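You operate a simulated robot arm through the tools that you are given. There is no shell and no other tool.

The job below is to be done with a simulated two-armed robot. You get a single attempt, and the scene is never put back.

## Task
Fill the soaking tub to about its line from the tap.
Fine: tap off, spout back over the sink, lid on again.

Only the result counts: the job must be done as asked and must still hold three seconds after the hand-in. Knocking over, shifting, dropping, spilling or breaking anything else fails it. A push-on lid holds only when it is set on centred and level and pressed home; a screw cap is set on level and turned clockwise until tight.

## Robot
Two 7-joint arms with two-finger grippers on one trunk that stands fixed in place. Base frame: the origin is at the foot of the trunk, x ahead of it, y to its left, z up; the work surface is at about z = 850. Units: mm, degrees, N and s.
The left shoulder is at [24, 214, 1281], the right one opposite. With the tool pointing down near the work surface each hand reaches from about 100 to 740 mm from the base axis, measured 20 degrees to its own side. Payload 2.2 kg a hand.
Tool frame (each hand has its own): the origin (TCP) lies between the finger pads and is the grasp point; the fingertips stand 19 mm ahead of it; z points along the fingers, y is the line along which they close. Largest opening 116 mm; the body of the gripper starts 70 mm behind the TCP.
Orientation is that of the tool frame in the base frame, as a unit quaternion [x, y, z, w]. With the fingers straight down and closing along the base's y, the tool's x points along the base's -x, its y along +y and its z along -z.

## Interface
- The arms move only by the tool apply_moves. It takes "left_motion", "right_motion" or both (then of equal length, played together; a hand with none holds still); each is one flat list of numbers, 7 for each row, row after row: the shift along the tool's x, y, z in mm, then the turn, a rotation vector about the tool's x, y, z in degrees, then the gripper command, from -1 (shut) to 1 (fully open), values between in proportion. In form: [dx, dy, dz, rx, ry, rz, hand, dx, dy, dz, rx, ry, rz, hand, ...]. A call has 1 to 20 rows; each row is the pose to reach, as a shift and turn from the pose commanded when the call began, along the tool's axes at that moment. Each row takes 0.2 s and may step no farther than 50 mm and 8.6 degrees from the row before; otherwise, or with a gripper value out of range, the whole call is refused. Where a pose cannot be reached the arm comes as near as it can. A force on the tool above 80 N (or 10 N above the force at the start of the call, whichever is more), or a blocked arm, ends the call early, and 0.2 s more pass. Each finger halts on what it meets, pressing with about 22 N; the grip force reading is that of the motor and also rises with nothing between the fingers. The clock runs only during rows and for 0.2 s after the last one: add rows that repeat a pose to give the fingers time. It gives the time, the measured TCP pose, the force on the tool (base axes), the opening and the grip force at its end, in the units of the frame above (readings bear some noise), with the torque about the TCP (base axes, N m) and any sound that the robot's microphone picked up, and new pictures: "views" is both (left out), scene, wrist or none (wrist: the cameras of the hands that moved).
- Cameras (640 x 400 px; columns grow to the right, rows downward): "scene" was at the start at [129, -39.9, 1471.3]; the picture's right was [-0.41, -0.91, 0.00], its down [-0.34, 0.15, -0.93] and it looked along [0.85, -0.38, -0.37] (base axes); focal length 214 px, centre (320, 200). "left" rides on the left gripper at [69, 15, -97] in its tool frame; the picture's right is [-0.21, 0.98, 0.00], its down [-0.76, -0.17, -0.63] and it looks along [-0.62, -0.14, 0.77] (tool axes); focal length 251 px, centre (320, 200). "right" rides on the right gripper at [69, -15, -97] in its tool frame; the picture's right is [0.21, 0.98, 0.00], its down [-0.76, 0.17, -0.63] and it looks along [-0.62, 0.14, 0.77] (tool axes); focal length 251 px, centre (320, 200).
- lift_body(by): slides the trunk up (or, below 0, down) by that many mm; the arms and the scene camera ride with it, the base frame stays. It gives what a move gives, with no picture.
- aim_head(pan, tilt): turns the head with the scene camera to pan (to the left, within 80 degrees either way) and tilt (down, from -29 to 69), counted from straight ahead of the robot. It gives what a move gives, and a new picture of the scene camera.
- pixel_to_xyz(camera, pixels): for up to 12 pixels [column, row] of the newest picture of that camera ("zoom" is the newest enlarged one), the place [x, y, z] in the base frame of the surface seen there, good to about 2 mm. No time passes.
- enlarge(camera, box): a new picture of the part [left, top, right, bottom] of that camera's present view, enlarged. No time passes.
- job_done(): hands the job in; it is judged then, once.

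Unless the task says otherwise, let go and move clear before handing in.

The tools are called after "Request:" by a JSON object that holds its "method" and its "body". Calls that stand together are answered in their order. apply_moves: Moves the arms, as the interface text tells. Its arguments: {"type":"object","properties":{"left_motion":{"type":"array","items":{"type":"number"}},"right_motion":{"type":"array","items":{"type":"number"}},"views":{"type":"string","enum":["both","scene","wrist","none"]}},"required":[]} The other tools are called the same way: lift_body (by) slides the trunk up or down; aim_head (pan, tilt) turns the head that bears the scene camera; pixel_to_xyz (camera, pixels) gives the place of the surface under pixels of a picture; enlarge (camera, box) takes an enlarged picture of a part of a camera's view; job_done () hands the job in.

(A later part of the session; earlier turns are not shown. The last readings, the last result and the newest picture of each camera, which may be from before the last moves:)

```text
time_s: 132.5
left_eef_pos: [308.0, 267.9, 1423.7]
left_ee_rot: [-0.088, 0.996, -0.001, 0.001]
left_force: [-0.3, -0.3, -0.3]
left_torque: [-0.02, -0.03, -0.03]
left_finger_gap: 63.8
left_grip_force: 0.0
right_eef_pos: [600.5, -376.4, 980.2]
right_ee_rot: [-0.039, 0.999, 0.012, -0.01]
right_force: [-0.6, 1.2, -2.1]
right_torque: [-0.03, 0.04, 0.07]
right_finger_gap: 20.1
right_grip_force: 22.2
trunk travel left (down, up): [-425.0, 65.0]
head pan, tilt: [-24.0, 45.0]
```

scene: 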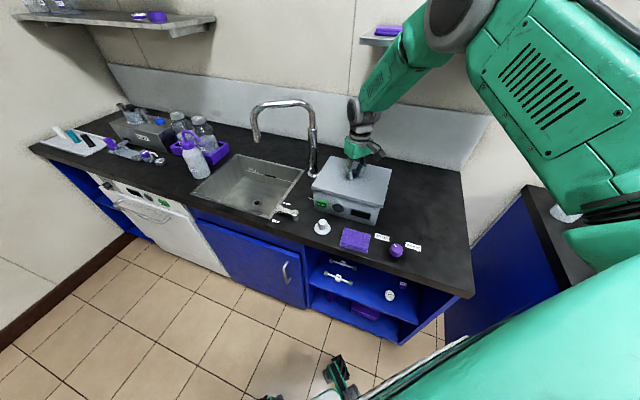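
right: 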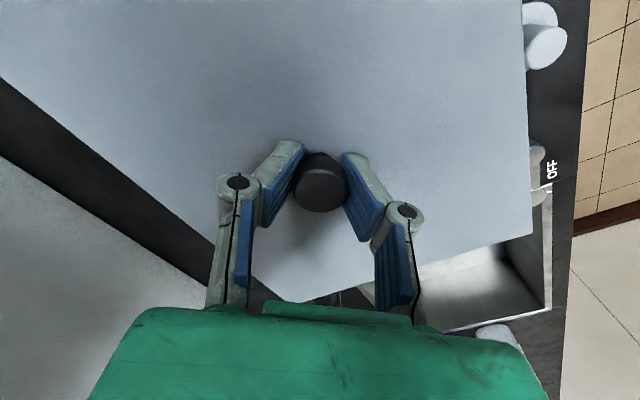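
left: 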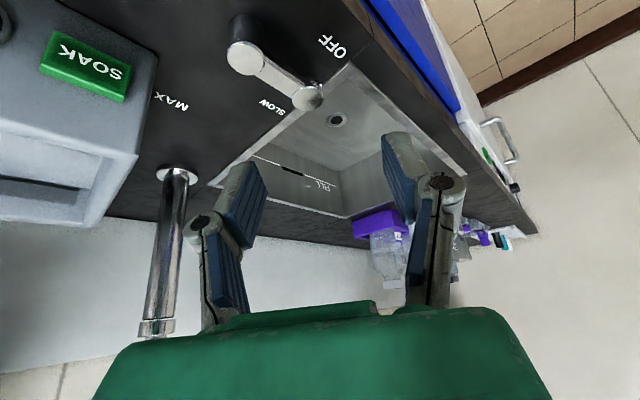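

No contact yet at z 980, which is below the previous catch point. I'll continue.

Request:
{"method": "apply_moves", "body": {"right_motion": [0, 0, 1, 0, 0, 0, -1, 0, 0, 2, 0, 0, 0, -1, 0, 0, 2, 0, 0, 0, -1], "views": "none"}}

Request:
{"method": "apply_moves", "body": {"right_motion": [0, 0, 1, 0, 0, 0, -1, 0, 0, 2, 0, 0, 0, -1, 0, 0, 2, 0, 0, 0, -1], "views": "scene"}}

Request:
{"method": "enlarge", "body": {"camera": "scene", "box": [300, 150, 400, 225]}}

Request:
{"method": "pixel_to_xyz", "body": {"camera": "zoom", "pixels": [[125, 205], [220, 50], [530, 115], [480, 300], [250, 150], [440, 180], [300, 245], [230, 65], [500, 125]]}}

```text
time_s: 133.3
left_eef_pos: [307.7, 268.9, 1424.8]
left_ee_rot: [-0.087, 0.996, -0.001, 0.001]
left_force: [-0.2, -0.1, -0.1]
left_torque: [0.02, -0.01, 0.0]
left_finger_gap: 63.6
left_grip_force: 0.1
right_eef_pos: [600.4, -376.1, 978.2]
right_ee_rot: [-0.039, 0.999, 0.01, -0.011]
right_force: [0.8, -0.1, 0.0]
right_torque: [-0.33, -0.05, 0.18]
right_finger_gap: 20.0
right_grip_force: 22.2
trunk travel left (down, up): [-425.0, 65.0]
head pan, tilt: [-24.0, 45.0]
```

```text
time_s: 134.1
left_eef_pos: [307.7, 270.5, 1424.3]
left_ee_rot: [-0.088, 0.996, -0.001, 0.001]
left_force: [0.2, 0.2, 0.1]
left_torque: [0.01, 0.01, 0.04]
left_finger_gap: 63.9
left_grip_force: 0.0
right_eef_pos: [600.4, -374.1, 976.2]
right_ee_rot: [-0.039, 0.999, 0.01, -0.01]
right_force: [-1.5, 1.6, 2.2]
right_torque: [-0.24, -0.28, 0.06]
right_finger_gap: 20.4
right_grip_force: 22.4
trunk travel left (down, up): [-425.0, 65.0]
head pan, tilt: [-24.0, 45.0]
```

scene: 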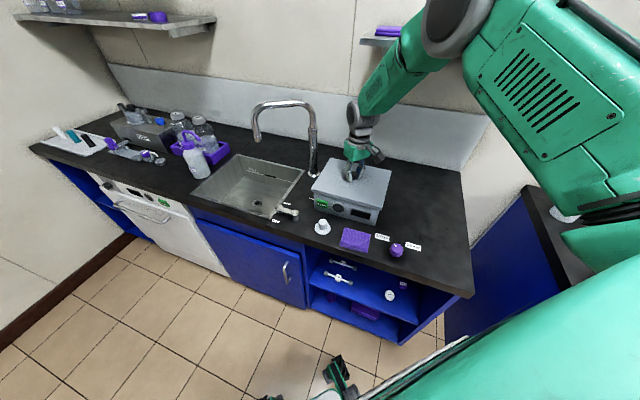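

```text
5.33 times, centred on (350, 188) of scene
```

zoom: 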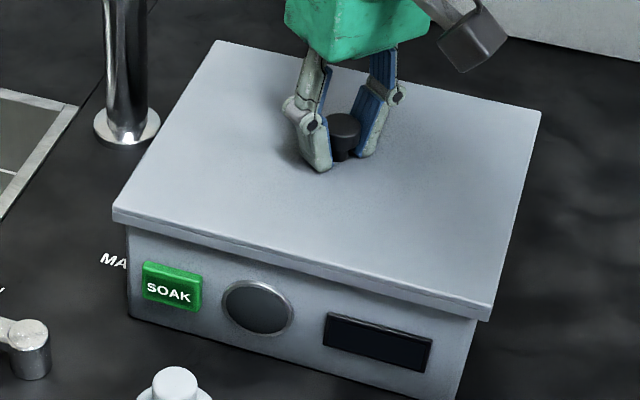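

```text
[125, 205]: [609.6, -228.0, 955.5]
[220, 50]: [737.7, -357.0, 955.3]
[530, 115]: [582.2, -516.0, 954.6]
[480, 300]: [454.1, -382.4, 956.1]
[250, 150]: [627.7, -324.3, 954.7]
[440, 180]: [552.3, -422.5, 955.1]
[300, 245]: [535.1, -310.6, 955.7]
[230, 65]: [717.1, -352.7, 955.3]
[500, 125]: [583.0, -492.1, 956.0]
```

The lid is level at z≈955 all round, down in its seat. I'll press until it snaps home.

Request:
{"method": "apply_moves", "body": {"right_motion": [0, 0, 2, 0, 0, 0, -1, 0, 0, 4, 0, 0, 0, -1, 0, 0, 4, 0, 0, 0, -1], "views": "none"}}

Request:
{"method": "apply_moves", "body": {"right_motion": [0, 0, 2, 0, 0, 0, -1, 0, 0, 4, 0, 0, 0, -1, 0, 0, 4, 0, 0, 0, -1], "views": "scene"}}

Request:
{"method": "enlarge", "body": {"camera": "scene", "box": [300, 150, 400, 225]}}

Request:
{"method": "pixel_to_xyz", "body": {"camera": "zoom", "pixels": [[125, 205], [220, 50], [530, 115], [480, 300], [250, 150], [440, 180], [300, 245], [230, 65], [500, 125]]}}

```text
time_s: 134.9
left_eef_pos: [304.0, 270.6, 1424.7]
left_ee_rot: [-0.087, 0.996, -0.002, 0.001]
left_force: [-0.4, -0.4, -0.4]
left_torque: [0.0, -0.03, -0.01]
left_finger_gap: 63.7
left_grip_force: 0.0
right_eef_pos: [599.2, -374.8, 976.3]
right_ee_rot: [-0.039, 0.999, 0.01, -0.005]
right_force: [2.4, -7.5, 33.2]
right_torque: [-0.39, -0.11, 0.13]
right_finger_gap: 20.5
right_grip_force: 22.3
trunk travel left (down, up): [-425.0, 65.0]
head pan, tilt: [-24.0, 45.0]
```

```text
time_s: 135.7
left_eef_pos: [302.6, 270.3, 1424.6]
left_ee_rot: [-0.087, 0.996, -0.002, 0.003]
left_force: [0.2, -0.1, 0.7]
left_torque: [0.02, 0.0, -0.01]
left_finger_gap: 63.6
left_grip_force: 0.1
right_eef_pos: [599.3, -373.6, 974.8]
right_ee_rot: [-0.039, 0.999, 0.01, -0.004]
right_force: [0.5, -12.1, 49.1]
right_torque: [-0.38, -0.04, 0.19]
right_finger_gap: 21.0
right_grip_force: 22.0
trunk travel left (down, up): [-425.0, 65.0]
head pan, tilt: [-24.0, 45.0]
```

scene: 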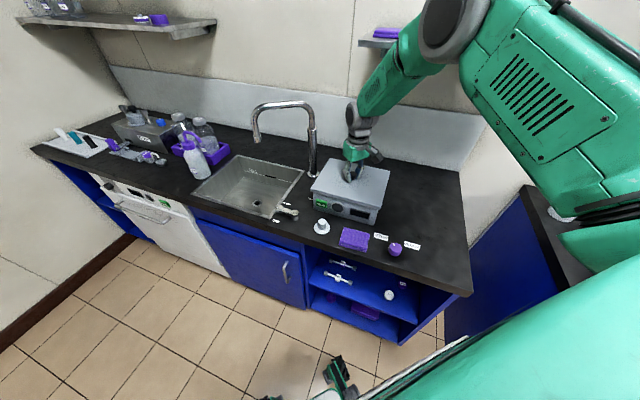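

```text
5.33 times, centred on (350, 188) of scene
```

zoom: 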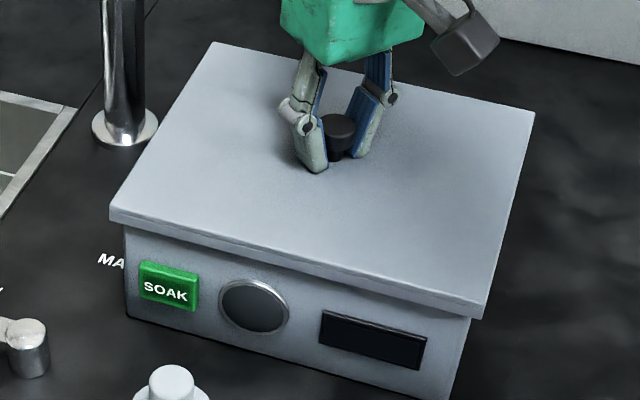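

```text
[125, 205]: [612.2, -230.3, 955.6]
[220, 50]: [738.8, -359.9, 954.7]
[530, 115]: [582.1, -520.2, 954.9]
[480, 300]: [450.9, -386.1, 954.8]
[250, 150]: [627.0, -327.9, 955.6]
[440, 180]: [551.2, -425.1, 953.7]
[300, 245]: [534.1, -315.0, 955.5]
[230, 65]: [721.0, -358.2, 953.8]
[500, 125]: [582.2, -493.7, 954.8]
```

No snap yet at 49 N, though the lid is level at z≈955. I'll press a bit harder.

Request:
{"method": "apply_moves", "body": {"right_motion": [0, 0, 2, 0, 0, 0, -1, 0, 0, 4, 0, 0, 0, -1, 0, 0, 5, 0, 0, 0, -1, 0, 0, 5, 0, 0, 0, -1], "views": "none"}}

```text
time_s: 136.7
left_eef_pos: [300.4, 271.2, 1425.2]
left_ee_rot: [-0.088, 0.996, -0.002, 0.004]
left_force: [0.7, -0.4, 0.5]
left_torque: [0.01, 0.02, 0.01]
left_finger_gap: 63.8
left_grip_force: 0.1
right_eef_pos: [599.7, -374.2, 975.2]
right_ee_rot: [-0.04, 0.999, 0.009, 0.0]
right_force: [-2.4, -16.7, 63.9]
right_torque: [-0.27, -0.04, 0.08]
right_finger_gap: 24.9
right_grip_force: 22.3
trunk travel left (down, up): [-425.0, 65.0]
head pan, tilt: [-24.0, 45.0]
```

Still no snap at 64 N; the centring may be a bit off. I'll relieve the force and then feel for the side clearance.

Request:
{"method": "apply_moves", "body": {"right_motion": [0, 0, -5, 0, 0, 0, -1, 0, 0, -10, 0, 0, 0, -1, 0, 0, -11.5, 0, 0, 0, -1, 0, 0, -11.5, 0, 0, 0, -1], "views": "scene"}}

Request:
{"method": "enlarge", "body": {"camera": "scene", "box": [312, 175, 362, 215]}}

Request:
{"method": "pixel_to_xyz", "body": {"camera": "zoom", "pixels": [[75, 147], [150, 167], [250, 194], [350, 220], [450, 247], [550, 274], [95, 200], [200, 225], [300, 255]]}}

Request:
{"method": "enlarge", "body": {"camera": "scene", "box": [350, 180, 400, 220]}}

Request:
{"method": "pixel_to_xyz", "body": {"camera": "zoom", "pixels": [[50, 197], [125, 217], [200, 237], [275, 258], [350, 279], [60, 270], [200, 300], [320, 325]]}}

```text
time_s: 137.7
left_eef_pos: [306.4, 268.0, 1424.1]
left_ee_rot: [-0.088, 0.996, -0.001, 0.001]
left_force: [-0.4, 1.0, -0.1]
left_torque: [-0.04, 0.0, 0.0]
left_finger_gap: 63.7
left_grip_force: 0.1
right_eef_pos: [599.9, -374.0, 975.9]
right_ee_rot: [-0.039, 0.999, 0.011, -0.009]
right_force: [5.7, -8.1, 25.3]
right_torque: [-0.36, -0.36, 0.17]
right_finger_gap: 21.3
right_grip_force: 21.5
trunk travel left (down, up): [-425.0, 65.0]
head pan, tilt: [-24.0, 45.0]
```

scene: 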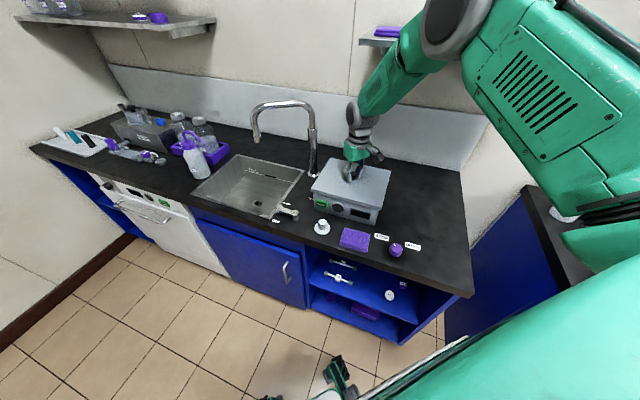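

```text
10.00 times, centred on (337, 195) of scene
```

zoom: 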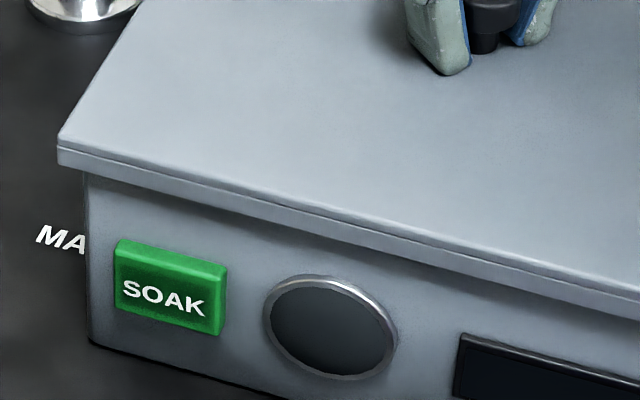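

```text
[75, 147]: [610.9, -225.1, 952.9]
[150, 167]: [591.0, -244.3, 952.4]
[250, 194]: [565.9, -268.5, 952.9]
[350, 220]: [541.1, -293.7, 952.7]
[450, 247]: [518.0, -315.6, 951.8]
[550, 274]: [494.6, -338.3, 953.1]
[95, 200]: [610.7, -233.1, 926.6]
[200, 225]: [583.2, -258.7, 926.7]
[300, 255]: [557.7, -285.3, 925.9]
```

```text
10.00 times, centred on (375, 200) of scene
```

zoom: 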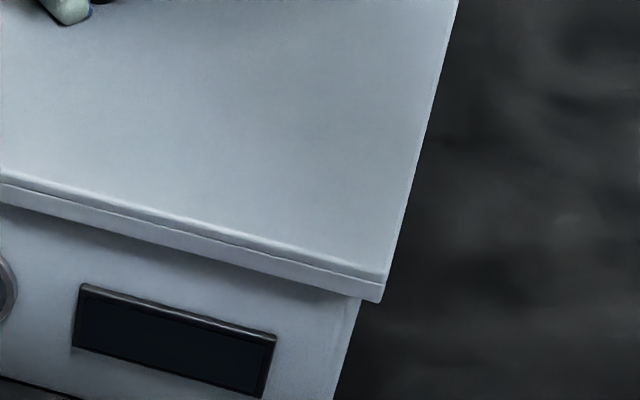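

```text
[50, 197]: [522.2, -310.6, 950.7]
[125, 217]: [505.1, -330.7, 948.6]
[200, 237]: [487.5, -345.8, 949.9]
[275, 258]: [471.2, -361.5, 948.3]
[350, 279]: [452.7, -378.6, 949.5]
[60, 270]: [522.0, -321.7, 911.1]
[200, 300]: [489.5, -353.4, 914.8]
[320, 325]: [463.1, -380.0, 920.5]
```

The lid is flat at the original seat height (z≈955). I'll test gently whether it is latched by pulling up slightly.

Request:
{"method": "apply_moves", "body": {"right_motion": [0, 0, -2, 0, 0, 0, -1, 0, 0, -4, 0, 0, 0, -1, 0, 0, -5, 0, 0, 0, -1, 0, 0, -5, 0, 0, 0, -1], "views": "none"}}

Request:
{"method": "apply_moves", "body": {"right_motion": [0, 0, -1, 0, 0, 0, -1, 0, 0, -1, 0, 0, 0, -1], "views": "none"}}

```text
time_s: 138.7
left_eef_pos: [308.8, 270.0, 1424.4]
left_ee_rot: [-0.087, 0.996, -0.001, 0.002]
left_force: [-0.2, 0.1, -0.6]
left_torque: [-0.02, -0.01, 0.02]
left_finger_gap: 63.9
left_grip_force: 0.1
right_eef_pos: [599.3, -374.1, 978.3]
right_ee_rot: [-0.039, 0.999, 0.011, -0.011]
right_force: [0.7, 1.7, -3.2]
right_torque: [-0.08, 0.02, 0.04]
right_finger_gap: 20.1
right_grip_force: 22.6
trunk travel left (down, up): [-425.0, 65.0]
head pan, tilt: [-24.0, 45.0]
```

```text
time_s: 139.3
left_eef_pos: [308.4, 270.0, 1424.0]
left_ee_rot: [-0.087, 0.996, 0.0, 0.0]
left_force: [-0.7, 0.2, 0.5]
left_torque: [-0.01, -0.06, -0.02]
left_finger_gap: 63.9
left_grip_force: 0.0
right_eef_pos: [599.0, -373.9, 981.1]
right_ee_rot: [-0.04, 0.999, 0.011, -0.011]
right_force: [1.3, 1.0, -2.7]
right_torque: [0.02, 0.08, 0.11]
right_finger_gap: 20.2
right_grip_force: 21.7
trunk travel left (down, up): [-425.0, 65.0]
head pan, tilt: [-24.0, 45.0]
```

It lifted freely, so it isn't latched, though position matches the original well; about 0.8° of yaw remains. I'll trim the yaw, set it down lightly, release, and then press straight down on the knob with closed fingers.

Request:
{"method": "apply_moves", "body": {"right_motion": [0, 0, 0, 0, 0, -0.8, -1, 0, 0, 2, 0, 0, -0.8, -1, 0, 0, 4, 0, 0, -0.8, -1, 0, 0, 5.5, 0, 0, -0.8, -1, 0, 0, 5.5, 0, 0, -0.8, -1], "views": "scene"}}

Request:
{"method": "enlarge", "body": {"camera": "scene", "box": [312, 175, 362, 215]}}

Request:
{"method": "pixel_to_xyz", "body": {"camera": "zoom", "pixels": [[75, 142], [150, 162], [250, 189], [350, 215], [450, 242], [550, 269], [95, 200], [200, 225], [300, 255]]}}

Request:
{"method": "enlarge", "body": {"camera": "scene", "box": [350, 180, 400, 220]}}

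Request:
{"method": "pixel_to_xyz", "body": {"camera": "zoom", "pixels": [[50, 193], [125, 213], [200, 233], [275, 254], [350, 275], [60, 270], [200, 300], [320, 325]]}}

```text
time_s: 140.5
left_eef_pos: [307.8, 269.8, 1424.4]
left_ee_rot: [-0.086, 0.996, -0.002, 0.001]
left_force: [0.3, -0.6, 0.4]
left_torque: [-0.02, -0.01, 0.04]
left_finger_gap: 63.8
left_grip_force: 0.1
right_eef_pos: [599.6, -374.7, 977.1]
right_ee_rot: [-0.046, 0.999, 0.01, -0.01]
right_force: [0.0, -0.7, 9.1]
right_torque: [-0.52, -0.25, 0.17]
right_finger_gap: 20.0
right_grip_force: 21.9
trunk travel left (down, up): [-425.0, 65.0]
head pan, tilt: [-24.0, 45.0]
```

scene: 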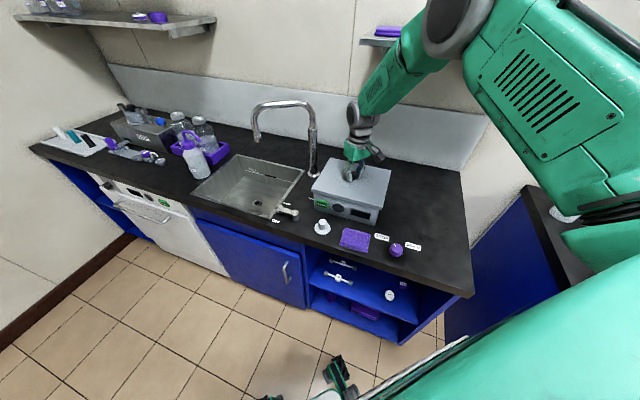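

```text
10.00 times, centred on (337, 195) of scene
```

zoom: 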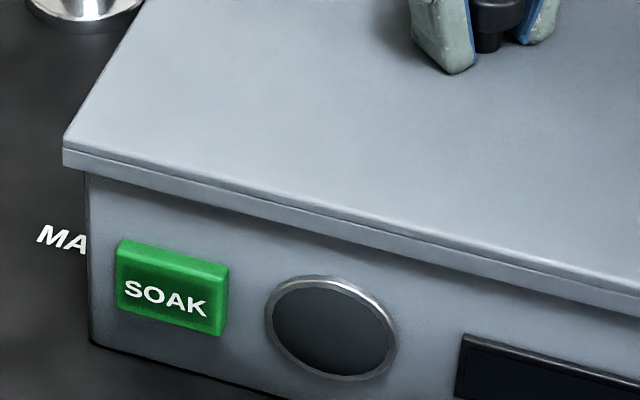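

```text
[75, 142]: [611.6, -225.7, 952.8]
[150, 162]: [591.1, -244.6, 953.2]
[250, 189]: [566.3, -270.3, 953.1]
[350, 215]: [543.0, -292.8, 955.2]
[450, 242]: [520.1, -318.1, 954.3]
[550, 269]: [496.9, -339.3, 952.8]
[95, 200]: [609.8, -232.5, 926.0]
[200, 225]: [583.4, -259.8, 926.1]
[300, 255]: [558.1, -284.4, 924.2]
```

```text
10.00 times, centred on (375, 200) of scene
```

zoom: 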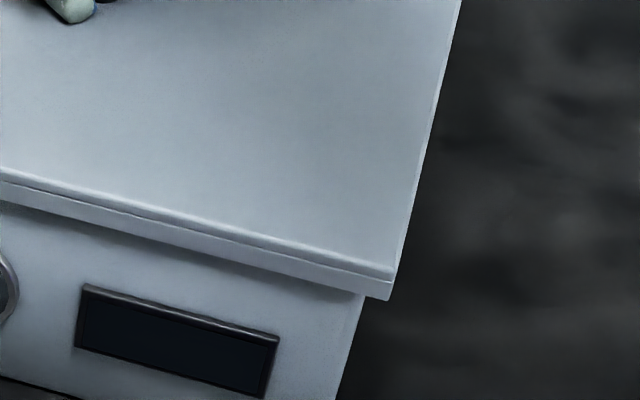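

```text
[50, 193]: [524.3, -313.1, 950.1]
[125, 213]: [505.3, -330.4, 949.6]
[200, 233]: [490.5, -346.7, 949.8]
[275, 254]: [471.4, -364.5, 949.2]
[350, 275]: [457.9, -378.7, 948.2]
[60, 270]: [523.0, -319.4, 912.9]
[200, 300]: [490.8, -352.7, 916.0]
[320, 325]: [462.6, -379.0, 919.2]
```

The lid is now square (45.0°) and resting. I'll apply the press again with the yaw corrected.

Request:
{"method": "apply_moves", "body": {"right_motion": [0.3, 0.8, 2, 0, 0, 0, -1, 0.3, 0.8, 5, 0, 0, 0, -1, 0.3, 0.8, 8, 0, 0, 0, -1, 0.3, 0.8, 8, 0, 0, 0, -1], "views": "none"}}

```text
time_s: 141.5
left_eef_pos: [303.7, 268.1, 1424.8]
left_ee_rot: [-0.087, 0.996, -0.002, 0.004]
left_force: [0.0, -1.1, -0.8]
left_torque: [-0.02, -0.04, -0.02]
left_finger_gap: 63.7
left_grip_force: 0.0
right_eef_pos: [599.2, -376.0, 976.1]
right_ee_rot: [-0.046, 0.999, 0.01, -0.003]
right_force: [1.7, -14.5, 51.7]
right_torque: [-0.53, -0.12, 0.16]
right_finger_gap: 20.6
right_grip_force: 22.1
trunk travel left (down, up): [-425.0, 65.0]
head pan, tilt: [-24.0, 45.0]
```

Still no snap at 52 N. I'll relieve, release the lid, and rise so I can press directly on the knob with a vertical, closed gripper.

Request:
{"method": "apply_moves", "body": {"right_motion": [0, 0, -4, 0, 0, 0, -1, 0, 0, -8, 0, 0, 0, -1, 0, 0, -8, 0, 0, 0, -1, 0, 0, -8, 0, 0, 0, -0.2, 0, 0, -8, 0, 0, 0, 0.2, 0, 0, -8, 0, 0, 0, 0.2, 0, 0, -30, 0.6, -0.6, 0, 0.2, 0, 0, -70, 1.27, -1.27, 0, 0.2, 0, 0, -70, 1.27, -1.27, 0, 0.2]}}

Request:
{"method": "enlarge", "body": {"camera": "scene", "box": [300, 150, 400, 225]}}

Request:
{"method": "pixel_to_xyz", "body": {"camera": "zoom", "pixels": [[125, 200], [220, 48], [530, 110], [480, 295], [250, 150], [440, 180], [300, 245], [341, 122], [331, 122], [351, 122], [341, 115], [341, 129]]}}

```text
time_s: 143.5
left_eef_pos: [308.6, 271.5, 1422.9]
left_ee_rot: [-0.087, 0.996, -0.002, 0.0]
left_force: [0.5, -0.4, -0.5]
left_torque: [-0.01, 0.0, -0.03]
left_finger_gap: 63.9
left_grip_force: 0.0
right_eef_pos: [601.9, -373.4, 1037.7]
right_ee_rot: [-0.046, 0.999, -0.002, 0.001]
right_force: [0.0, -0.2, 1.0]
right_torque: [-0.02, 0.0, 0.0]
right_finger_gap: 69.7
right_grip_force: 0.2
trunk travel left (down, up): [-425.0, 65.0]
head pan, tilt: [-24.0, 45.0]
heard: snap
```

scene: 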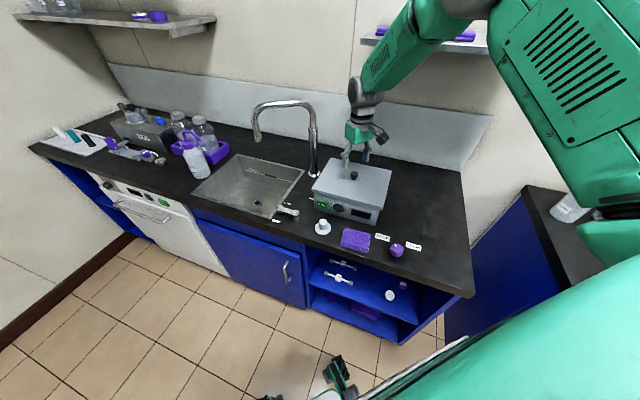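
right: 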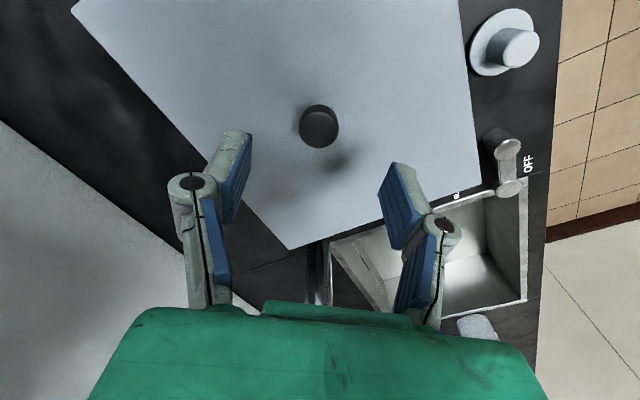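

```text
5.33 times, centred on (350, 188) of scene
```

zoom: 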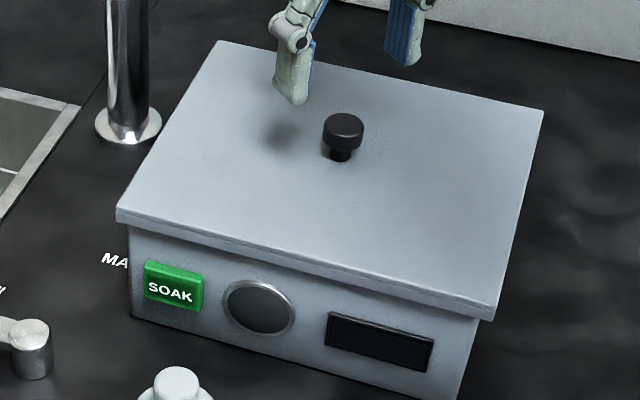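

```text
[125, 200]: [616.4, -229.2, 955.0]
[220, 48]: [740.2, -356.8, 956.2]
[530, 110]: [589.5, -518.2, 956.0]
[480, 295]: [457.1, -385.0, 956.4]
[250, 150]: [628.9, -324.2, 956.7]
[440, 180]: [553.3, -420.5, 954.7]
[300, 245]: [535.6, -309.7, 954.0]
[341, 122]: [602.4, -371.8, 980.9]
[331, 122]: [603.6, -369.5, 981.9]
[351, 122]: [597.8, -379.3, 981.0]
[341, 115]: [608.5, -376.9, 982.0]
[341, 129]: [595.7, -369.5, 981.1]
```

A snap was heard as I relieved and let go, and the lid sits flat (z≈954–956) and centred. I'll confirm by pressing straight down on the knob with closed fingers.

Request:
{"method": "apply_moves", "body": {"right_motion": [0, 0, 0, 0, 0, 0, -1, 0, 0, 0, 0, 0, 0, -1, 0, 0, 0, 0, 0, 0, -1, 0, 0, 20, 0, 0, 0, -1, 0, 0, 33, 0, 0, 0, -1, 0, 0, 38, 0, 0, 0, -1, 0, 0, 42, 0, 0, 0, -1, 0, 0, 42, 0, 0, 0, -1], "views": "scene"}}

Request:
{"method": "enlarge", "body": {"camera": "scene", "box": [300, 140, 400, 215]}}

```text
time_s: 145.3
left_eef_pos: [304.4, 270.8, 1426.2]
left_ee_rot: [-0.087, 0.996, -0.002, 0.002]
left_force: [-0.3, 1.3, -0.1]
left_torque: [0.01, -0.02, -0.03]
left_finger_gap: 63.8
left_grip_force: 0.0
right_eef_pos: [601.3, -374.6, 1000.8]
right_ee_rot: [-0.046, 0.999, -0.001, 0.006]
right_force: [0.7, -5.6, 35.3]
right_torque: [-0.11, 0.17, -0.01]
right_finger_gap: 6.0
right_grip_force: 21.6
trunk travel left (down, up): [-425.0, 65.0]
head pan, tilt: [-24.0, 45.0]
```

scene: 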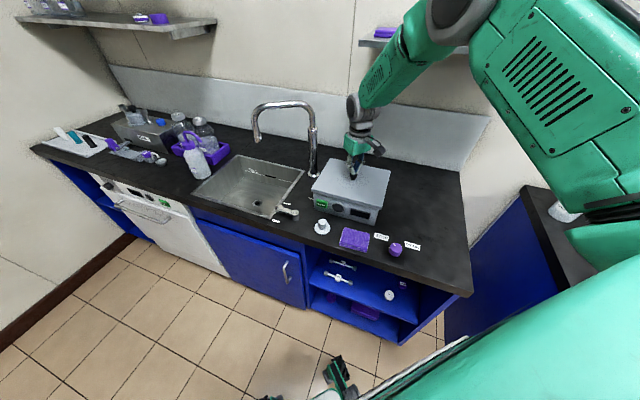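

```text
5.33 times, centred on (350, 178) of scene
```

zoom: 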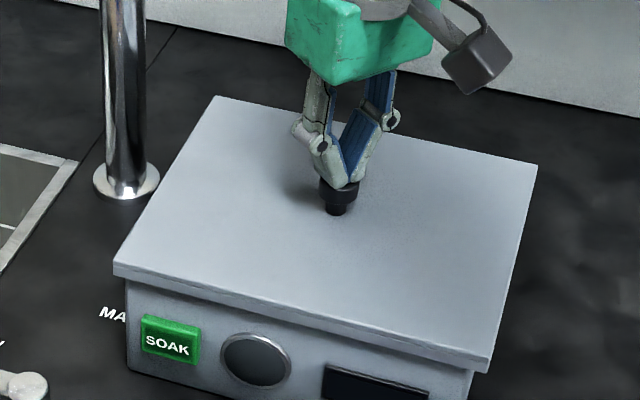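

Contact on the knob at 35 N with no further snap. I'll press to about 65 N to make sure, then back off.

Request:
{"method": "apply_moves", "body": {"right_motion": [0, 0, 3, 0, 0, 0, -1, 0, 0, 6, 0, 0, 0, -1, 0, 0, 6, 0, 0, 0, -1], "views": "none"}}

Request:
{"method": "apply_moves", "body": {"right_motion": [0, 0, -8, 0, 0, 0, -1, 0, 0, -16, 0, 0, 0, -1, 0, 0, -40, 0, 0, 0, -1, 0, 0, -40, 0, 0, 0, -1]}}

Request:
{"method": "enlarge", "body": {"camera": "scene", "box": [300, 150, 400, 225]}}

Request:
{"method": "pixel_to_xyz", "body": {"camera": "zoom", "pixels": [[125, 205], [220, 50], [530, 112], [480, 297], [250, 150], [440, 180], [300, 245], [343, 122]]}}

```text
time_s: 146.1
left_eef_pos: [300.2, 271.1, 1425.8]
left_ee_rot: [-0.087, 0.996, -0.003, 0.004]
left_force: [0.2, -0.4, 0.3]
left_torque: [0.01, 0.0, -0.01]
left_finger_gap: 63.4
left_grip_force: 0.0
right_eef_pos: [600.3, -374.5, 1001.0]
right_ee_rot: [-0.047, 0.999, -0.002, 0.012]
right_force: [-0.2, -11.9, 62.9]
right_torque: [-0.23, 0.44, 0.04]
right_finger_gap: 5.8
right_grip_force: 21.8
trunk travel left (down, up): [-425.0, 65.0]
head pan, tilt: [-24.0, 45.0]
```

```text
time_s: 147.1
left_eef_pos: [307.4, 270.2, 1425.0]
left_ee_rot: [-0.087, 0.996, -0.002, 0.0]
left_force: [-0.4, -0.6, 0.3]
left_torque: [-0.05, -0.01, -0.04]
left_finger_gap: 63.3
left_grip_force: 0.1
right_eef_pos: [601.9, -373.2, 1029.2]
right_ee_rot: [-0.047, 0.999, 0.0, 0.001]
right_force: [-0.2, 0.9, 0.0]
right_torque: [-0.03, 0.0, 0.02]
right_finger_gap: 0.0
right_grip_force: 21.5
trunk travel left (down, up): [-425.0, 65.0]
head pan, tilt: [-24.0, 45.0]
```

scene: 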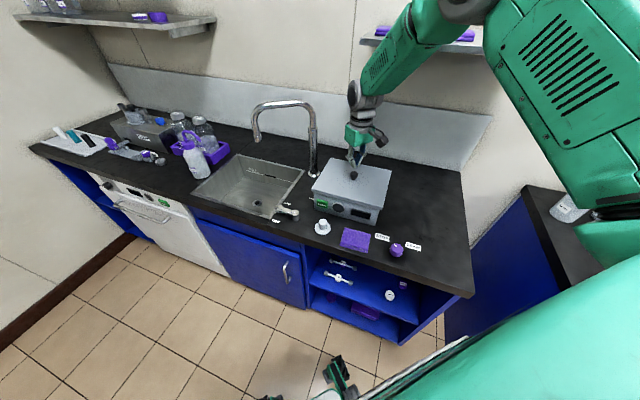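
right: 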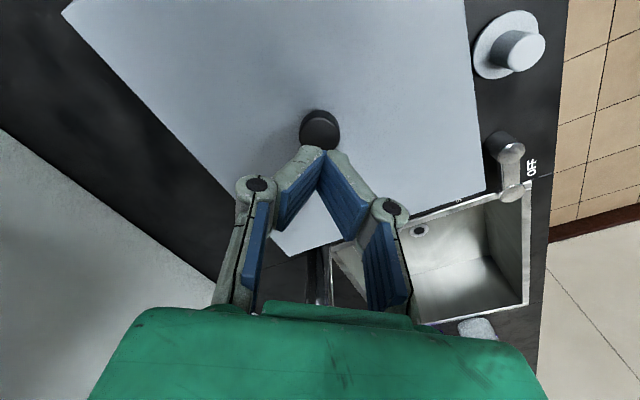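

```text
5.33 times, centred on (350, 188) of scene
```

zoom: 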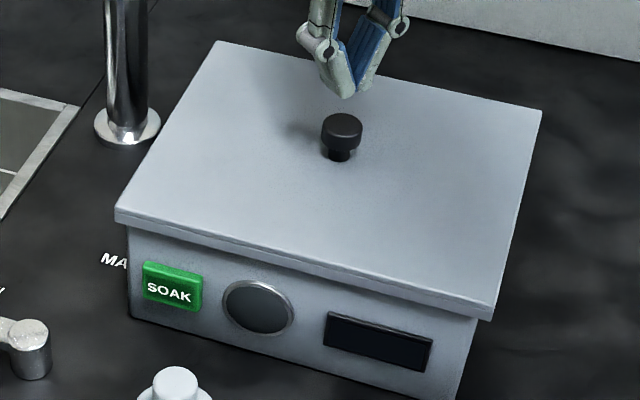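

```text
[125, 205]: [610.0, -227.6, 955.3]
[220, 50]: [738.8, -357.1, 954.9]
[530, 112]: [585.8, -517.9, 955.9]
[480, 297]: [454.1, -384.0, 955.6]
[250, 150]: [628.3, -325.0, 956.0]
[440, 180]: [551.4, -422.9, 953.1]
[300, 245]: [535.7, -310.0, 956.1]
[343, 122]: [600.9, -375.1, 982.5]
```

The lid is flat and aligned. To be sure it's latched, I'll grip the knob again and do a very gentle pull test.

Request:
{"method": "apply_moves", "body": {"right_motion": [0, 0, 0, 0, 0, 0, 0, 0, 0, 0, 0, 0, 0, 0, 0, 0, 0, 0, 0, 0, 0, 0, 0, 25, 0, 0, 0, 0, 0, 0, 42, 0, 0, 0, 0, 0, 0, 49.5, 0, 0, 0, 0, 0, 0, 49.5, 0, 0, 0, 0, 0, 0, 49.5, 0, 0, 0, -1, 0, 0, 49.5, 0, 0, 0, -1, 0, 0, 49.5, 0, 0, 0, -1], "views": "none"}}

Request:
{"method": "apply_moves", "body": {"right_motion": [0, 0, -1, 0, 0, 0, -1, 0, 0, -2, 0, 0, 0, -1, 0, 0, -2, 0, 0, 0, -1], "views": "none"}}

```text
time_s: 149.3
left_eef_pos: [307.4, 269.0, 1423.6]
left_ee_rot: [-0.087, 0.996, -0.001, 0.001]
left_force: [0.4, 0.3, 0.3]
left_torque: [0.02, -0.01, 0.0]
left_finger_gap: 63.7
left_grip_force: 0.0
right_eef_pos: [602.2, -376.1, 979.6]
right_ee_rot: [-0.047, 0.999, 0.0, 0.002]
right_force: [1.7, 2.5, -0.7]
right_torque: [0.0, 0.01, 0.2]
right_finger_gap: 22.2
right_grip_force: 22.3
trunk travel left (down, up): [-425.0, 65.0]
head pan, tilt: [-24.0, 45.0]
heard: snap
```

```text
time_s: 150.1
left_eef_pos: [307.7, 270.3, 1423.9]
left_ee_rot: [-0.088, 0.996, -0.002, 0.001]
left_force: [0.3, 0.1, -0.2]
left_torque: [0.02, -0.03, -0.01]
left_finger_gap: 64.1
left_grip_force: 0.1
right_eef_pos: [601.9, -374.9, 981.7]
right_ee_rot: [-0.046, 0.999, 0.001, 0.0]
right_force: [1.7, 4.2, -4.6]
right_torque: [0.0, 0.04, 0.15]
right_finger_gap: 22.2
right_grip_force: 22.4
trunk travel left (down, up): [-425.0, 65.0]
head pan, tilt: [-24.0, 45.0]
```

Another snap was heard while gripping — ambiguous. I'll check whether the lid moved.

Request:
{"method": "enlarge", "body": {"camera": "scene", "box": [300, 150, 400, 225]}}

Request:
{"method": "pixel_to_xyz", "body": {"camera": "zoom", "pixels": [[125, 205], [220, 50], [530, 112], [480, 297], [250, 150], [440, 180], [300, 245], [230, 65], [500, 125], [200, 200]]}}

Request:
{"method": "apply_moves", "body": {"right_motion": [0, 0, 0, 0, 0, 0, -1, 0, 0, 0, 0, 0, 0, -1], "views": "none"}}

```text
5.33 times, centred on (350, 188) of scene
```

zoom: 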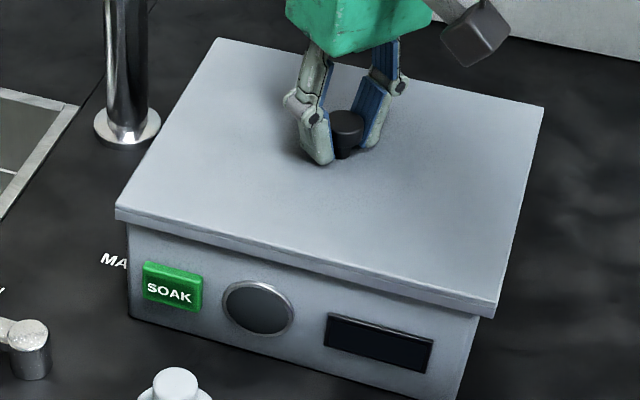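

```text
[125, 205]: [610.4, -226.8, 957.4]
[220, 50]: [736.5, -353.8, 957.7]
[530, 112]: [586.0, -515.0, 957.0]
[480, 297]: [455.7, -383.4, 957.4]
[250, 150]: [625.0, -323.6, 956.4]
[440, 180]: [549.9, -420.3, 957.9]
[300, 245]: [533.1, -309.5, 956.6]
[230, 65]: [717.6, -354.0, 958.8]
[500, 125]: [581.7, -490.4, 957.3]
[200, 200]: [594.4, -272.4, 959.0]
```

```text
time_s: 150.7
left_eef_pos: [308.2, 269.9, 1423.8]
left_ee_rot: [-0.087, 0.996, -0.001, 0.001]
left_force: [0.6, 0.2, -0.2]
left_torque: [0.0, -0.01, 0.0]
left_finger_gap: 63.9
left_grip_force: 0.0
right_eef_pos: [601.6, -374.4, 982.4]
right_ee_rot: [-0.046, 0.999, 0.001, 0.0]
right_force: [1.5, 4.9, -4.6]
right_torque: [0.02, 0.03, 0.14]
right_finger_gap: 22.2
right_grip_force: 21.7
trunk travel left (down, up): [-425.0, 65.0]
head pan, tilt: [-24.0, 45.0]
```

The lid rose ~2 mm with only -4.6 N. I'll pull another 1.5 mm to tell whether it is free or held.

Request:
{"method": "apply_moves", "body": {"right_motion": [0, 0, -1, 0, 0, 0, -1, 0, 0, -1.5, 0, 0, 0, -1, 0, 0, -1.5, 0, 0, 0, -1], "views": "none"}}

```text
time_s: 151.5
left_eef_pos: [307.5, 270.1, 1424.1]
left_ee_rot: [-0.087, 0.996, -0.001, 0.002]
left_force: [0.4, 0.5, 0.7]
left_torque: [-0.02, -0.01, 0.01]
left_finger_gap: 63.9
left_grip_force: 0.0
right_eef_pos: [601.2, -375.0, 984.4]
right_ee_rot: [-0.046, 0.999, 0.001, 0.001]
right_force: [-0.6, 1.8, -2.9]
right_torque: [0.04, 0.07, 0.13]
right_finger_gap: 22.3
right_grip_force: 21.8
trunk travel left (down, up): [-425.0, 65.0]
head pan, tilt: [-24.0, 45.0]
```

It's free, so the earlier snap on release was the latching and the last snap was me unlatching it by gripping. I'll lower it again, press, dwell, and release step by step.

Request:
{"method": "apply_moves", "body": {"right_motion": [0, 0, 2, 0, 0, 0, -1, 0, 0, 4, 0, 0, 0, -1, 0, 0, 4, 0, 0, 0, -1], "views": "scene"}}

Request:
{"method": "enlarge", "body": {"camera": "scene", "box": [312, 175, 362, 215]}}

Request:
{"method": "pixel_to_xyz", "body": {"camera": "zoom", "pixels": [[75, 142], [150, 162], [250, 189], [350, 215], [450, 242], [550, 269], [95, 200], [200, 225], [300, 255]]}}

Request:
{"method": "enlarge", "body": {"camera": "scene", "box": [350, 180, 400, 220]}}

Request:
{"method": "pixel_to_xyz", "body": {"camera": "zoom", "pixels": [[50, 193], [125, 213], [200, 233], [275, 254], [350, 275], [60, 270], [200, 300], [320, 325]]}}

```text
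time_s: 152.3
left_eef_pos: [308.0, 270.0, 1424.3]
left_ee_rot: [-0.088, 0.996, 0.0, 0.001]
left_force: [-1.0, -0.1, -0.3]
left_torque: [0.0, 0.0, 0.0]
left_finger_gap: 63.8
left_grip_force: 0.1
right_eef_pos: [600.9, -375.1, 979.4]
right_ee_rot: [-0.046, 0.999, 0.0, 0.002]
right_force: [0.1, 1.2, -0.5]
right_torque: [-0.02, -0.04, 0.15]
right_finger_gap: 22.4
right_grip_force: 22.0
trunk travel left (down, up): [-425.0, 65.0]
head pan, tilt: [-24.0, 45.0]
```

scene: 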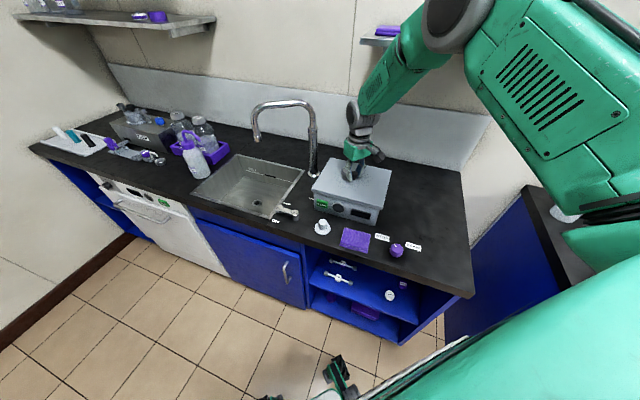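

```text
10.00 times, centred on (337, 195) of scene
```

zoom: 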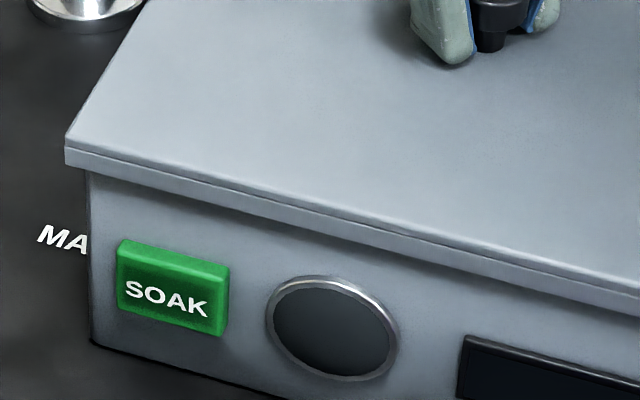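

```text
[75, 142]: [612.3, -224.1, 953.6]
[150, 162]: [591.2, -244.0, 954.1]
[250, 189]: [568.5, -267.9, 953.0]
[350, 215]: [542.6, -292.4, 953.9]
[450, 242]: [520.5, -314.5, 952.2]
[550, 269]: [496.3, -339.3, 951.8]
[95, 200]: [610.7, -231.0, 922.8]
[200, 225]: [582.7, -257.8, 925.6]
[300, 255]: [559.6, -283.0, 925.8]
```

```text
10.00 times, centred on (375, 200) of scene
```

zoom: 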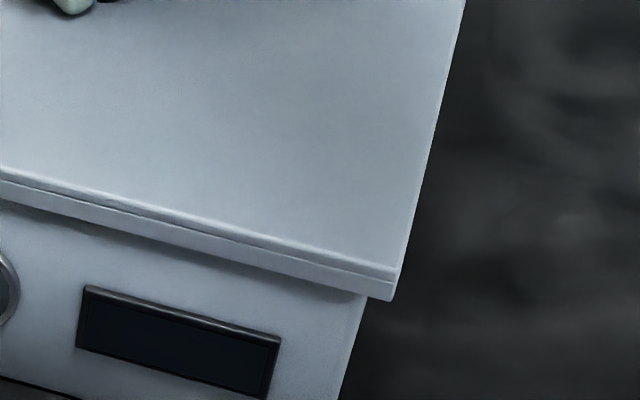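

```text
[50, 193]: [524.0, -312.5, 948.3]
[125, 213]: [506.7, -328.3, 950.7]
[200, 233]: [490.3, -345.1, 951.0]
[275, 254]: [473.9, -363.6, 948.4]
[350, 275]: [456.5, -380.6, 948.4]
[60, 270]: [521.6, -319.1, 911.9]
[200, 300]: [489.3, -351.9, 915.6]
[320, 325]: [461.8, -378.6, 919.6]
```

Square and level again. I'll nudge 0.8 mm for centring and press in stages with dwell.

Request:
{"method": "apply_moves", "body": {"right_motion": [-0.6, 0.6, 2, 0, 0, 0, -1, -0.6, 0.6, 5, 0, 0, 0, -1, -0.6, 0.6, 8, 0, 0, 0, -1, -0.6, 0.6, 10, 0, 0, 0, -1, -0.6, 0.6, 10, 0, 0, 0, -1], "views": "none"}}

Request:
{"method": "apply_moves", "body": {"right_motion": [0, 0, 0, 0, 0, 0, -1, 0, 0, 0, 0, 0, 0, -1, 0, 0, 0, 0, 0, 0, -1], "views": "none"}}

Request:
{"method": "apply_moves", "body": {"right_motion": [0, 0, -3, 0, 0, 0, -1, 0, 0, -6, 0, 0, 0, -1, 0, 0, -9, 0, 0, 0, -1, 0, 0, -9, 0, 0, 0, -1], "views": "none"}}

```text
time_s: 153.5
left_eef_pos: [303.9, 270.0, 1424.3]
left_ee_rot: [-0.087, 0.996, -0.002, 0.003]
left_force: [-0.1, 0.2, 0.0]
left_torque: [0.01, -0.01, 0.02]
left_finger_gap: 64.0
left_grip_force: 0.1
right_eef_pos: [601.5, -375.7, 977.1]
right_ee_rot: [-0.047, 0.999, -0.001, 0.006]
right_force: [-1.1, -12.1, 47.3]
right_torque: [-0.08, 0.34, 0.1]
right_finger_gap: 20.2
right_grip_force: 22.0
trunk travel left (down, up): [-425.0, 65.0]
head pan, tilt: [-24.0, 45.0]
```

```text
time_s: 154.3
left_eef_pos: [303.7, 269.7, 1424.6]
left_ee_rot: [-0.088, 0.996, -0.002, 0.002]
left_force: [0.5, 0.0, -0.7]
left_torque: [0.0, 0.01, 0.01]
left_finger_gap: 63.6
left_grip_force: 0.0
right_eef_pos: [601.8, -375.2, 976.3]
right_ee_rot: [-0.046, 0.999, 0.0, 0.008]
right_force: [-0.5, -15.6, 48.5]
right_torque: [-0.19, 0.29, 0.16]
right_finger_gap: 20.2
right_grip_force: 21.9
trunk travel left (down, up): [-425.0, 65.0]
head pan, tilt: [-24.0, 45.0]
```

```text
time_s: 155.3
left_eef_pos: [308.1, 270.1, 1424.2]
left_ee_rot: [-0.087, 0.996, -0.001, 0.001]
left_force: [-0.3, 0.8, 0.4]
left_torque: [-0.02, 0.0, -0.01]
left_finger_gap: 63.9
left_grip_force: 0.0
right_eef_pos: [600.9, -372.5, 976.9]
right_ee_rot: [-0.047, 0.999, 0.001, -0.001]
right_force: [1.1, -0.9, 1.7]
right_torque: [0.06, -0.37, 0.05]
right_finger_gap: 19.9
right_grip_force: 22.5
trunk travel left (down, up): [-425.0, 65.0]
head pan, tilt: [-24.0, 45.0]
```

No snap during press or relief. I'll now open the fingers slowly and listen.

Request:
{"method": "apply_moves", "body": {"right_motion": [0, 0, 0, 0, 0, 0, -0.5, 0, 0, 0, 0, 0, 0, -0.3, 0, 0, 0, 0, 0, 0, 0, 0, 0, 0, 0, 0, 0, 0.2], "views": "none"}}

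Request:
{"method": "apply_moves", "body": {"right_motion": [0, 0, -10, 0, 0, 0, 0.2, 0, 0, -40, 0, 0, 0, 0.2, 0, 0, -70, 0, 0, 0, 0.2, 0, 0, -70, 0, 0, 0, 0.2]}}

Request:
{"method": "enlarge", "body": {"camera": "scene", "box": [300, 150, 400, 225]}}

Request:
{"method": "pixel_to_xyz", "body": {"camera": "zoom", "pixels": [[125, 205], [220, 50], [530, 112], [480, 297], [250, 150], [440, 180], [300, 245], [343, 122], [230, 65], [500, 125]]}}

```text
time_s: 156.3
left_eef_pos: [306.5, 268.9, 1424.0]
left_ee_rot: [-0.086, 0.996, -0.001, 0.001]
left_force: [-0.5, 0.0, 0.3]
left_torque: [0.04, -0.01, 0.03]
left_finger_gap: 64.0
left_grip_force: 0.1
right_eef_pos: [601.1, -374.7, 978.7]
right_ee_rot: [-0.047, 0.999, -0.001, 0.002]
right_force: [0.4, 0.2, -0.5]
right_torque: [0.01, 0.0, -0.02]
right_finger_gap: 69.8
right_grip_force: 0.1
trunk travel left (down, up): [-425.0, 65.0]
head pan, tilt: [-24.0, 45.0]
heard: snap
```

```text
time_s: 157.3
left_eef_pos: [307.3, 268.4, 1423.7]
left_ee_rot: [-0.088, 0.996, -0.001, 0.001]
left_force: [0.4, -0.3, 0.4]
left_torque: [0.02, 0.01, 0.03]
left_finger_gap: 63.8
left_grip_force: 0.0
right_eef_pos: [601.4, -372.5, 1046.8]
right_ee_rot: [-0.047, 0.999, 0.0, 0.001]
right_force: [0.6, 0.3, -0.1]
right_torque: [-0.05, 0.04, -0.01]
right_finger_gap: 69.8
right_grip_force: 0.1
trunk travel left (down, up): [-425.0, 65.0]
head pan, tilt: [-24.0, 45.0]
```

scene: 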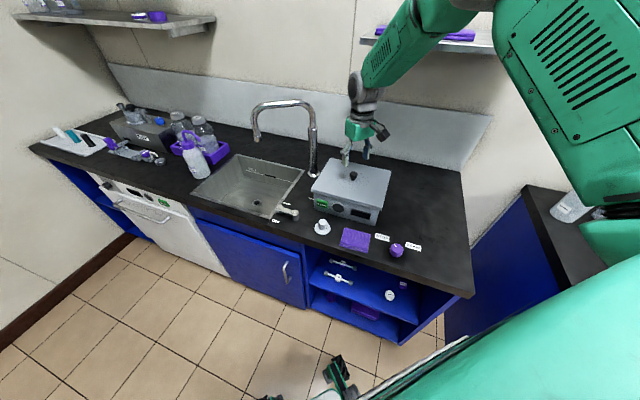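
right: 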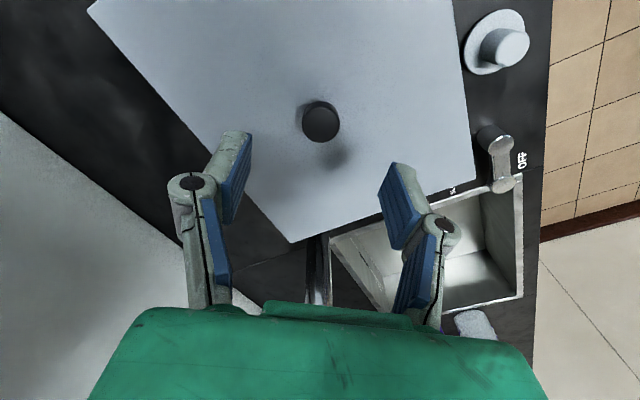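

```text
5.33 times, centred on (350, 188) of scene
```

zoom: 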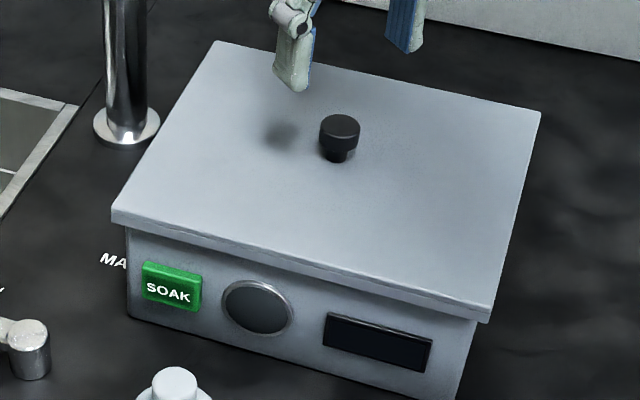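

```text
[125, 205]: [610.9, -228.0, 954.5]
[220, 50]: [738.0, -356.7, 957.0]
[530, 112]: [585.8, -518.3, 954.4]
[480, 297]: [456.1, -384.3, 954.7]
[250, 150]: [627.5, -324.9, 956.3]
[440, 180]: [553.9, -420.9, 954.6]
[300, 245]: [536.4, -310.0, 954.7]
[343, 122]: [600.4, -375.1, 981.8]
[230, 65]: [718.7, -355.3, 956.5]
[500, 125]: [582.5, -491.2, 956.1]
```

Snap came again exactly as the fingers opened. As before, I'll follow with a straight press of ~63 N on the knob with closed fingers (after which the lid proved latched), and then withdraw without gripping it again.

Request:
{"method": "apply_moves", "body": {"right_motion": [0, 0, 0, 0, 0, 0, -1, 0, 0, 0, 0, 0, 0, -1, 0, 0, 0, 0, 0, 0, -1, 0, 0, 25, 0, 0, 0, -1, 0, 0, 41, 0, 0, 0, -1, 0, 0, 46, 0, 0, 0, -1, 0, 0, 51, 0, 0, 0, -1, 0, 0, 51, 0, 0, 0, -1], "views": "none"}}

Request:
{"method": "apply_moves", "body": {"right_motion": [0, 0, 3, 0, 0, 0, -1, 0, 0, 6, 0, 0, 0, -1, 0, 0, 6, 0, 0, 0, -1, 0, 0, 6, 0, 0, 0, -1], "views": "none"}}

```text
time_s: 159.1
left_eef_pos: [305.4, 270.0, 1423.7]
left_ee_rot: [-0.087, 0.996, -0.001, 0.002]
left_force: [0.7, 0.2, -0.2]
left_torque: [0.02, -0.01, -0.04]
left_finger_gap: 63.8
left_grip_force: 0.0
right_eef_pos: [601.0, -375.3, 998.7]
right_ee_rot: [-0.046, 0.999, -0.001, 0.004]
right_force: [-0.9, -3.4, 22.1]
right_torque: [-0.06, 0.11, 0.01]
right_finger_gap: 6.0
right_grip_force: 22.1
trunk travel left (down, up): [-425.0, 65.0]
head pan, tilt: [-24.0, 45.0]
```

```text
time_s: 160.1
left_eef_pos: [301.9, 271.3, 1424.9]
left_ee_rot: [-0.087, 0.996, -0.003, 0.002]
left_force: [0.2, -0.2, -0.5]
left_torque: [0.01, 0.01, -0.04]
left_finger_gap: 63.9
left_grip_force: 0.1
right_eef_pos: [601.2, -374.3, 1000.8]
right_ee_rot: [-0.046, 0.999, -0.001, 0.01]
right_force: [-2.6, -9.6, 55.1]
right_torque: [-0.16, 0.42, 0.05]
right_finger_gap: 6.0
right_grip_force: 22.4
trunk travel left (down, up): [-425.0, 65.0]
head pan, tilt: [-24.0, 45.0]
```

Request:
{"method": "apply_moves", "body": {"right_motion": [0, 0, 2, 0, 0, 0, -1, 0, 0, 2, 0, 0, 0, -1, 0, 0, 2, 0, 0, 0, -1], "views": "none"}}

Request:
{"method": "apply_moves", "body": {"right_motion": [0, 0, -5, 0, 0, 0, -1, 0, 0, -12, 0, 0, 0, -1, 0, 0, -30, 0, 0, 0, -1, 0, 0, -75, 0, 0, 0, -1, 0, 0, -120, 0, 0, 0, -1, 0, 0, -165, 0, 0, 0, -1, 0, 0, -165, 0, 0, 0, -1], "views": "none"}}

Request:
{"method": "enlarge", "body": {"camera": "scene", "box": [300, 150, 400, 225]}}

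Request:
{"method": "pixel_to_xyz", "body": {"camera": "zoom", "pixels": [[125, 205], [220, 50], [530, 112], [480, 297], [250, 150], [440, 180], [300, 245], [343, 122], [230, 65], [500, 125]]}}

```text
time_s: 160.9
left_eef_pos: [300.0, 270.6, 1426.8]
left_ee_rot: [-0.087, 0.996, -0.003, 0.004]
left_force: [0.0, -0.3, -0.2]
left_torque: [0.01, -0.01, 0.0]
left_finger_gap: 63.7
left_grip_force: 0.0
right_eef_pos: [599.9, -373.9, 1000.6]
right_ee_rot: [-0.046, 0.999, -0.002, 0.01]
right_force: [-2.2, -13.3, 61.3]
right_torque: [-0.27, 0.47, 0.07]
right_finger_gap: 6.1
right_grip_force: 22.0
trunk travel left (down, up): [-425.0, 65.0]
head pan, tilt: [-24.0, 45.0]
```

```text
time_s: 162.5
left_eef_pos: [307.0, 268.6, 1424.0]
left_ee_rot: [-0.087, 0.996, -0.001, 0.001]
left_force: [0.0, -0.5, -0.8]
left_torque: [0.01, -0.01, 0.04]
left_finger_gap: 63.7
left_grip_force: 0.1
right_eef_pos: [600.8, -373.7, 1154.9]
right_ee_rot: [-0.047, 0.999, 0.0, 0.001]
right_force: [-0.6, 0.9, -0.5]
right_torque: [0.02, 0.0, -0.02]
right_finger_gap: 0.0
right_grip_force: 22.4
trunk travel left (down, up): [-425.0, 65.0]
head pan, tilt: [-24.0, 45.0]
```

```text
5.33 times, centred on (350, 188) of scene
```

zoom: 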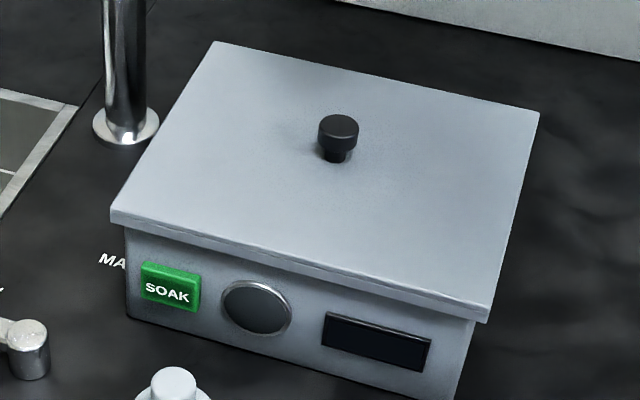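

```text
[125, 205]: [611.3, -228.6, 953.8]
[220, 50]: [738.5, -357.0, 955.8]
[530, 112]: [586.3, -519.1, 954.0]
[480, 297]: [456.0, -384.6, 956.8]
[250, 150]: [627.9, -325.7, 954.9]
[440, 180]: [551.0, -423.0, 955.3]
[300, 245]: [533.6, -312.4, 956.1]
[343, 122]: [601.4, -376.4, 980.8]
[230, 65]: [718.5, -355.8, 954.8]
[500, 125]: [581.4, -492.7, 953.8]
```

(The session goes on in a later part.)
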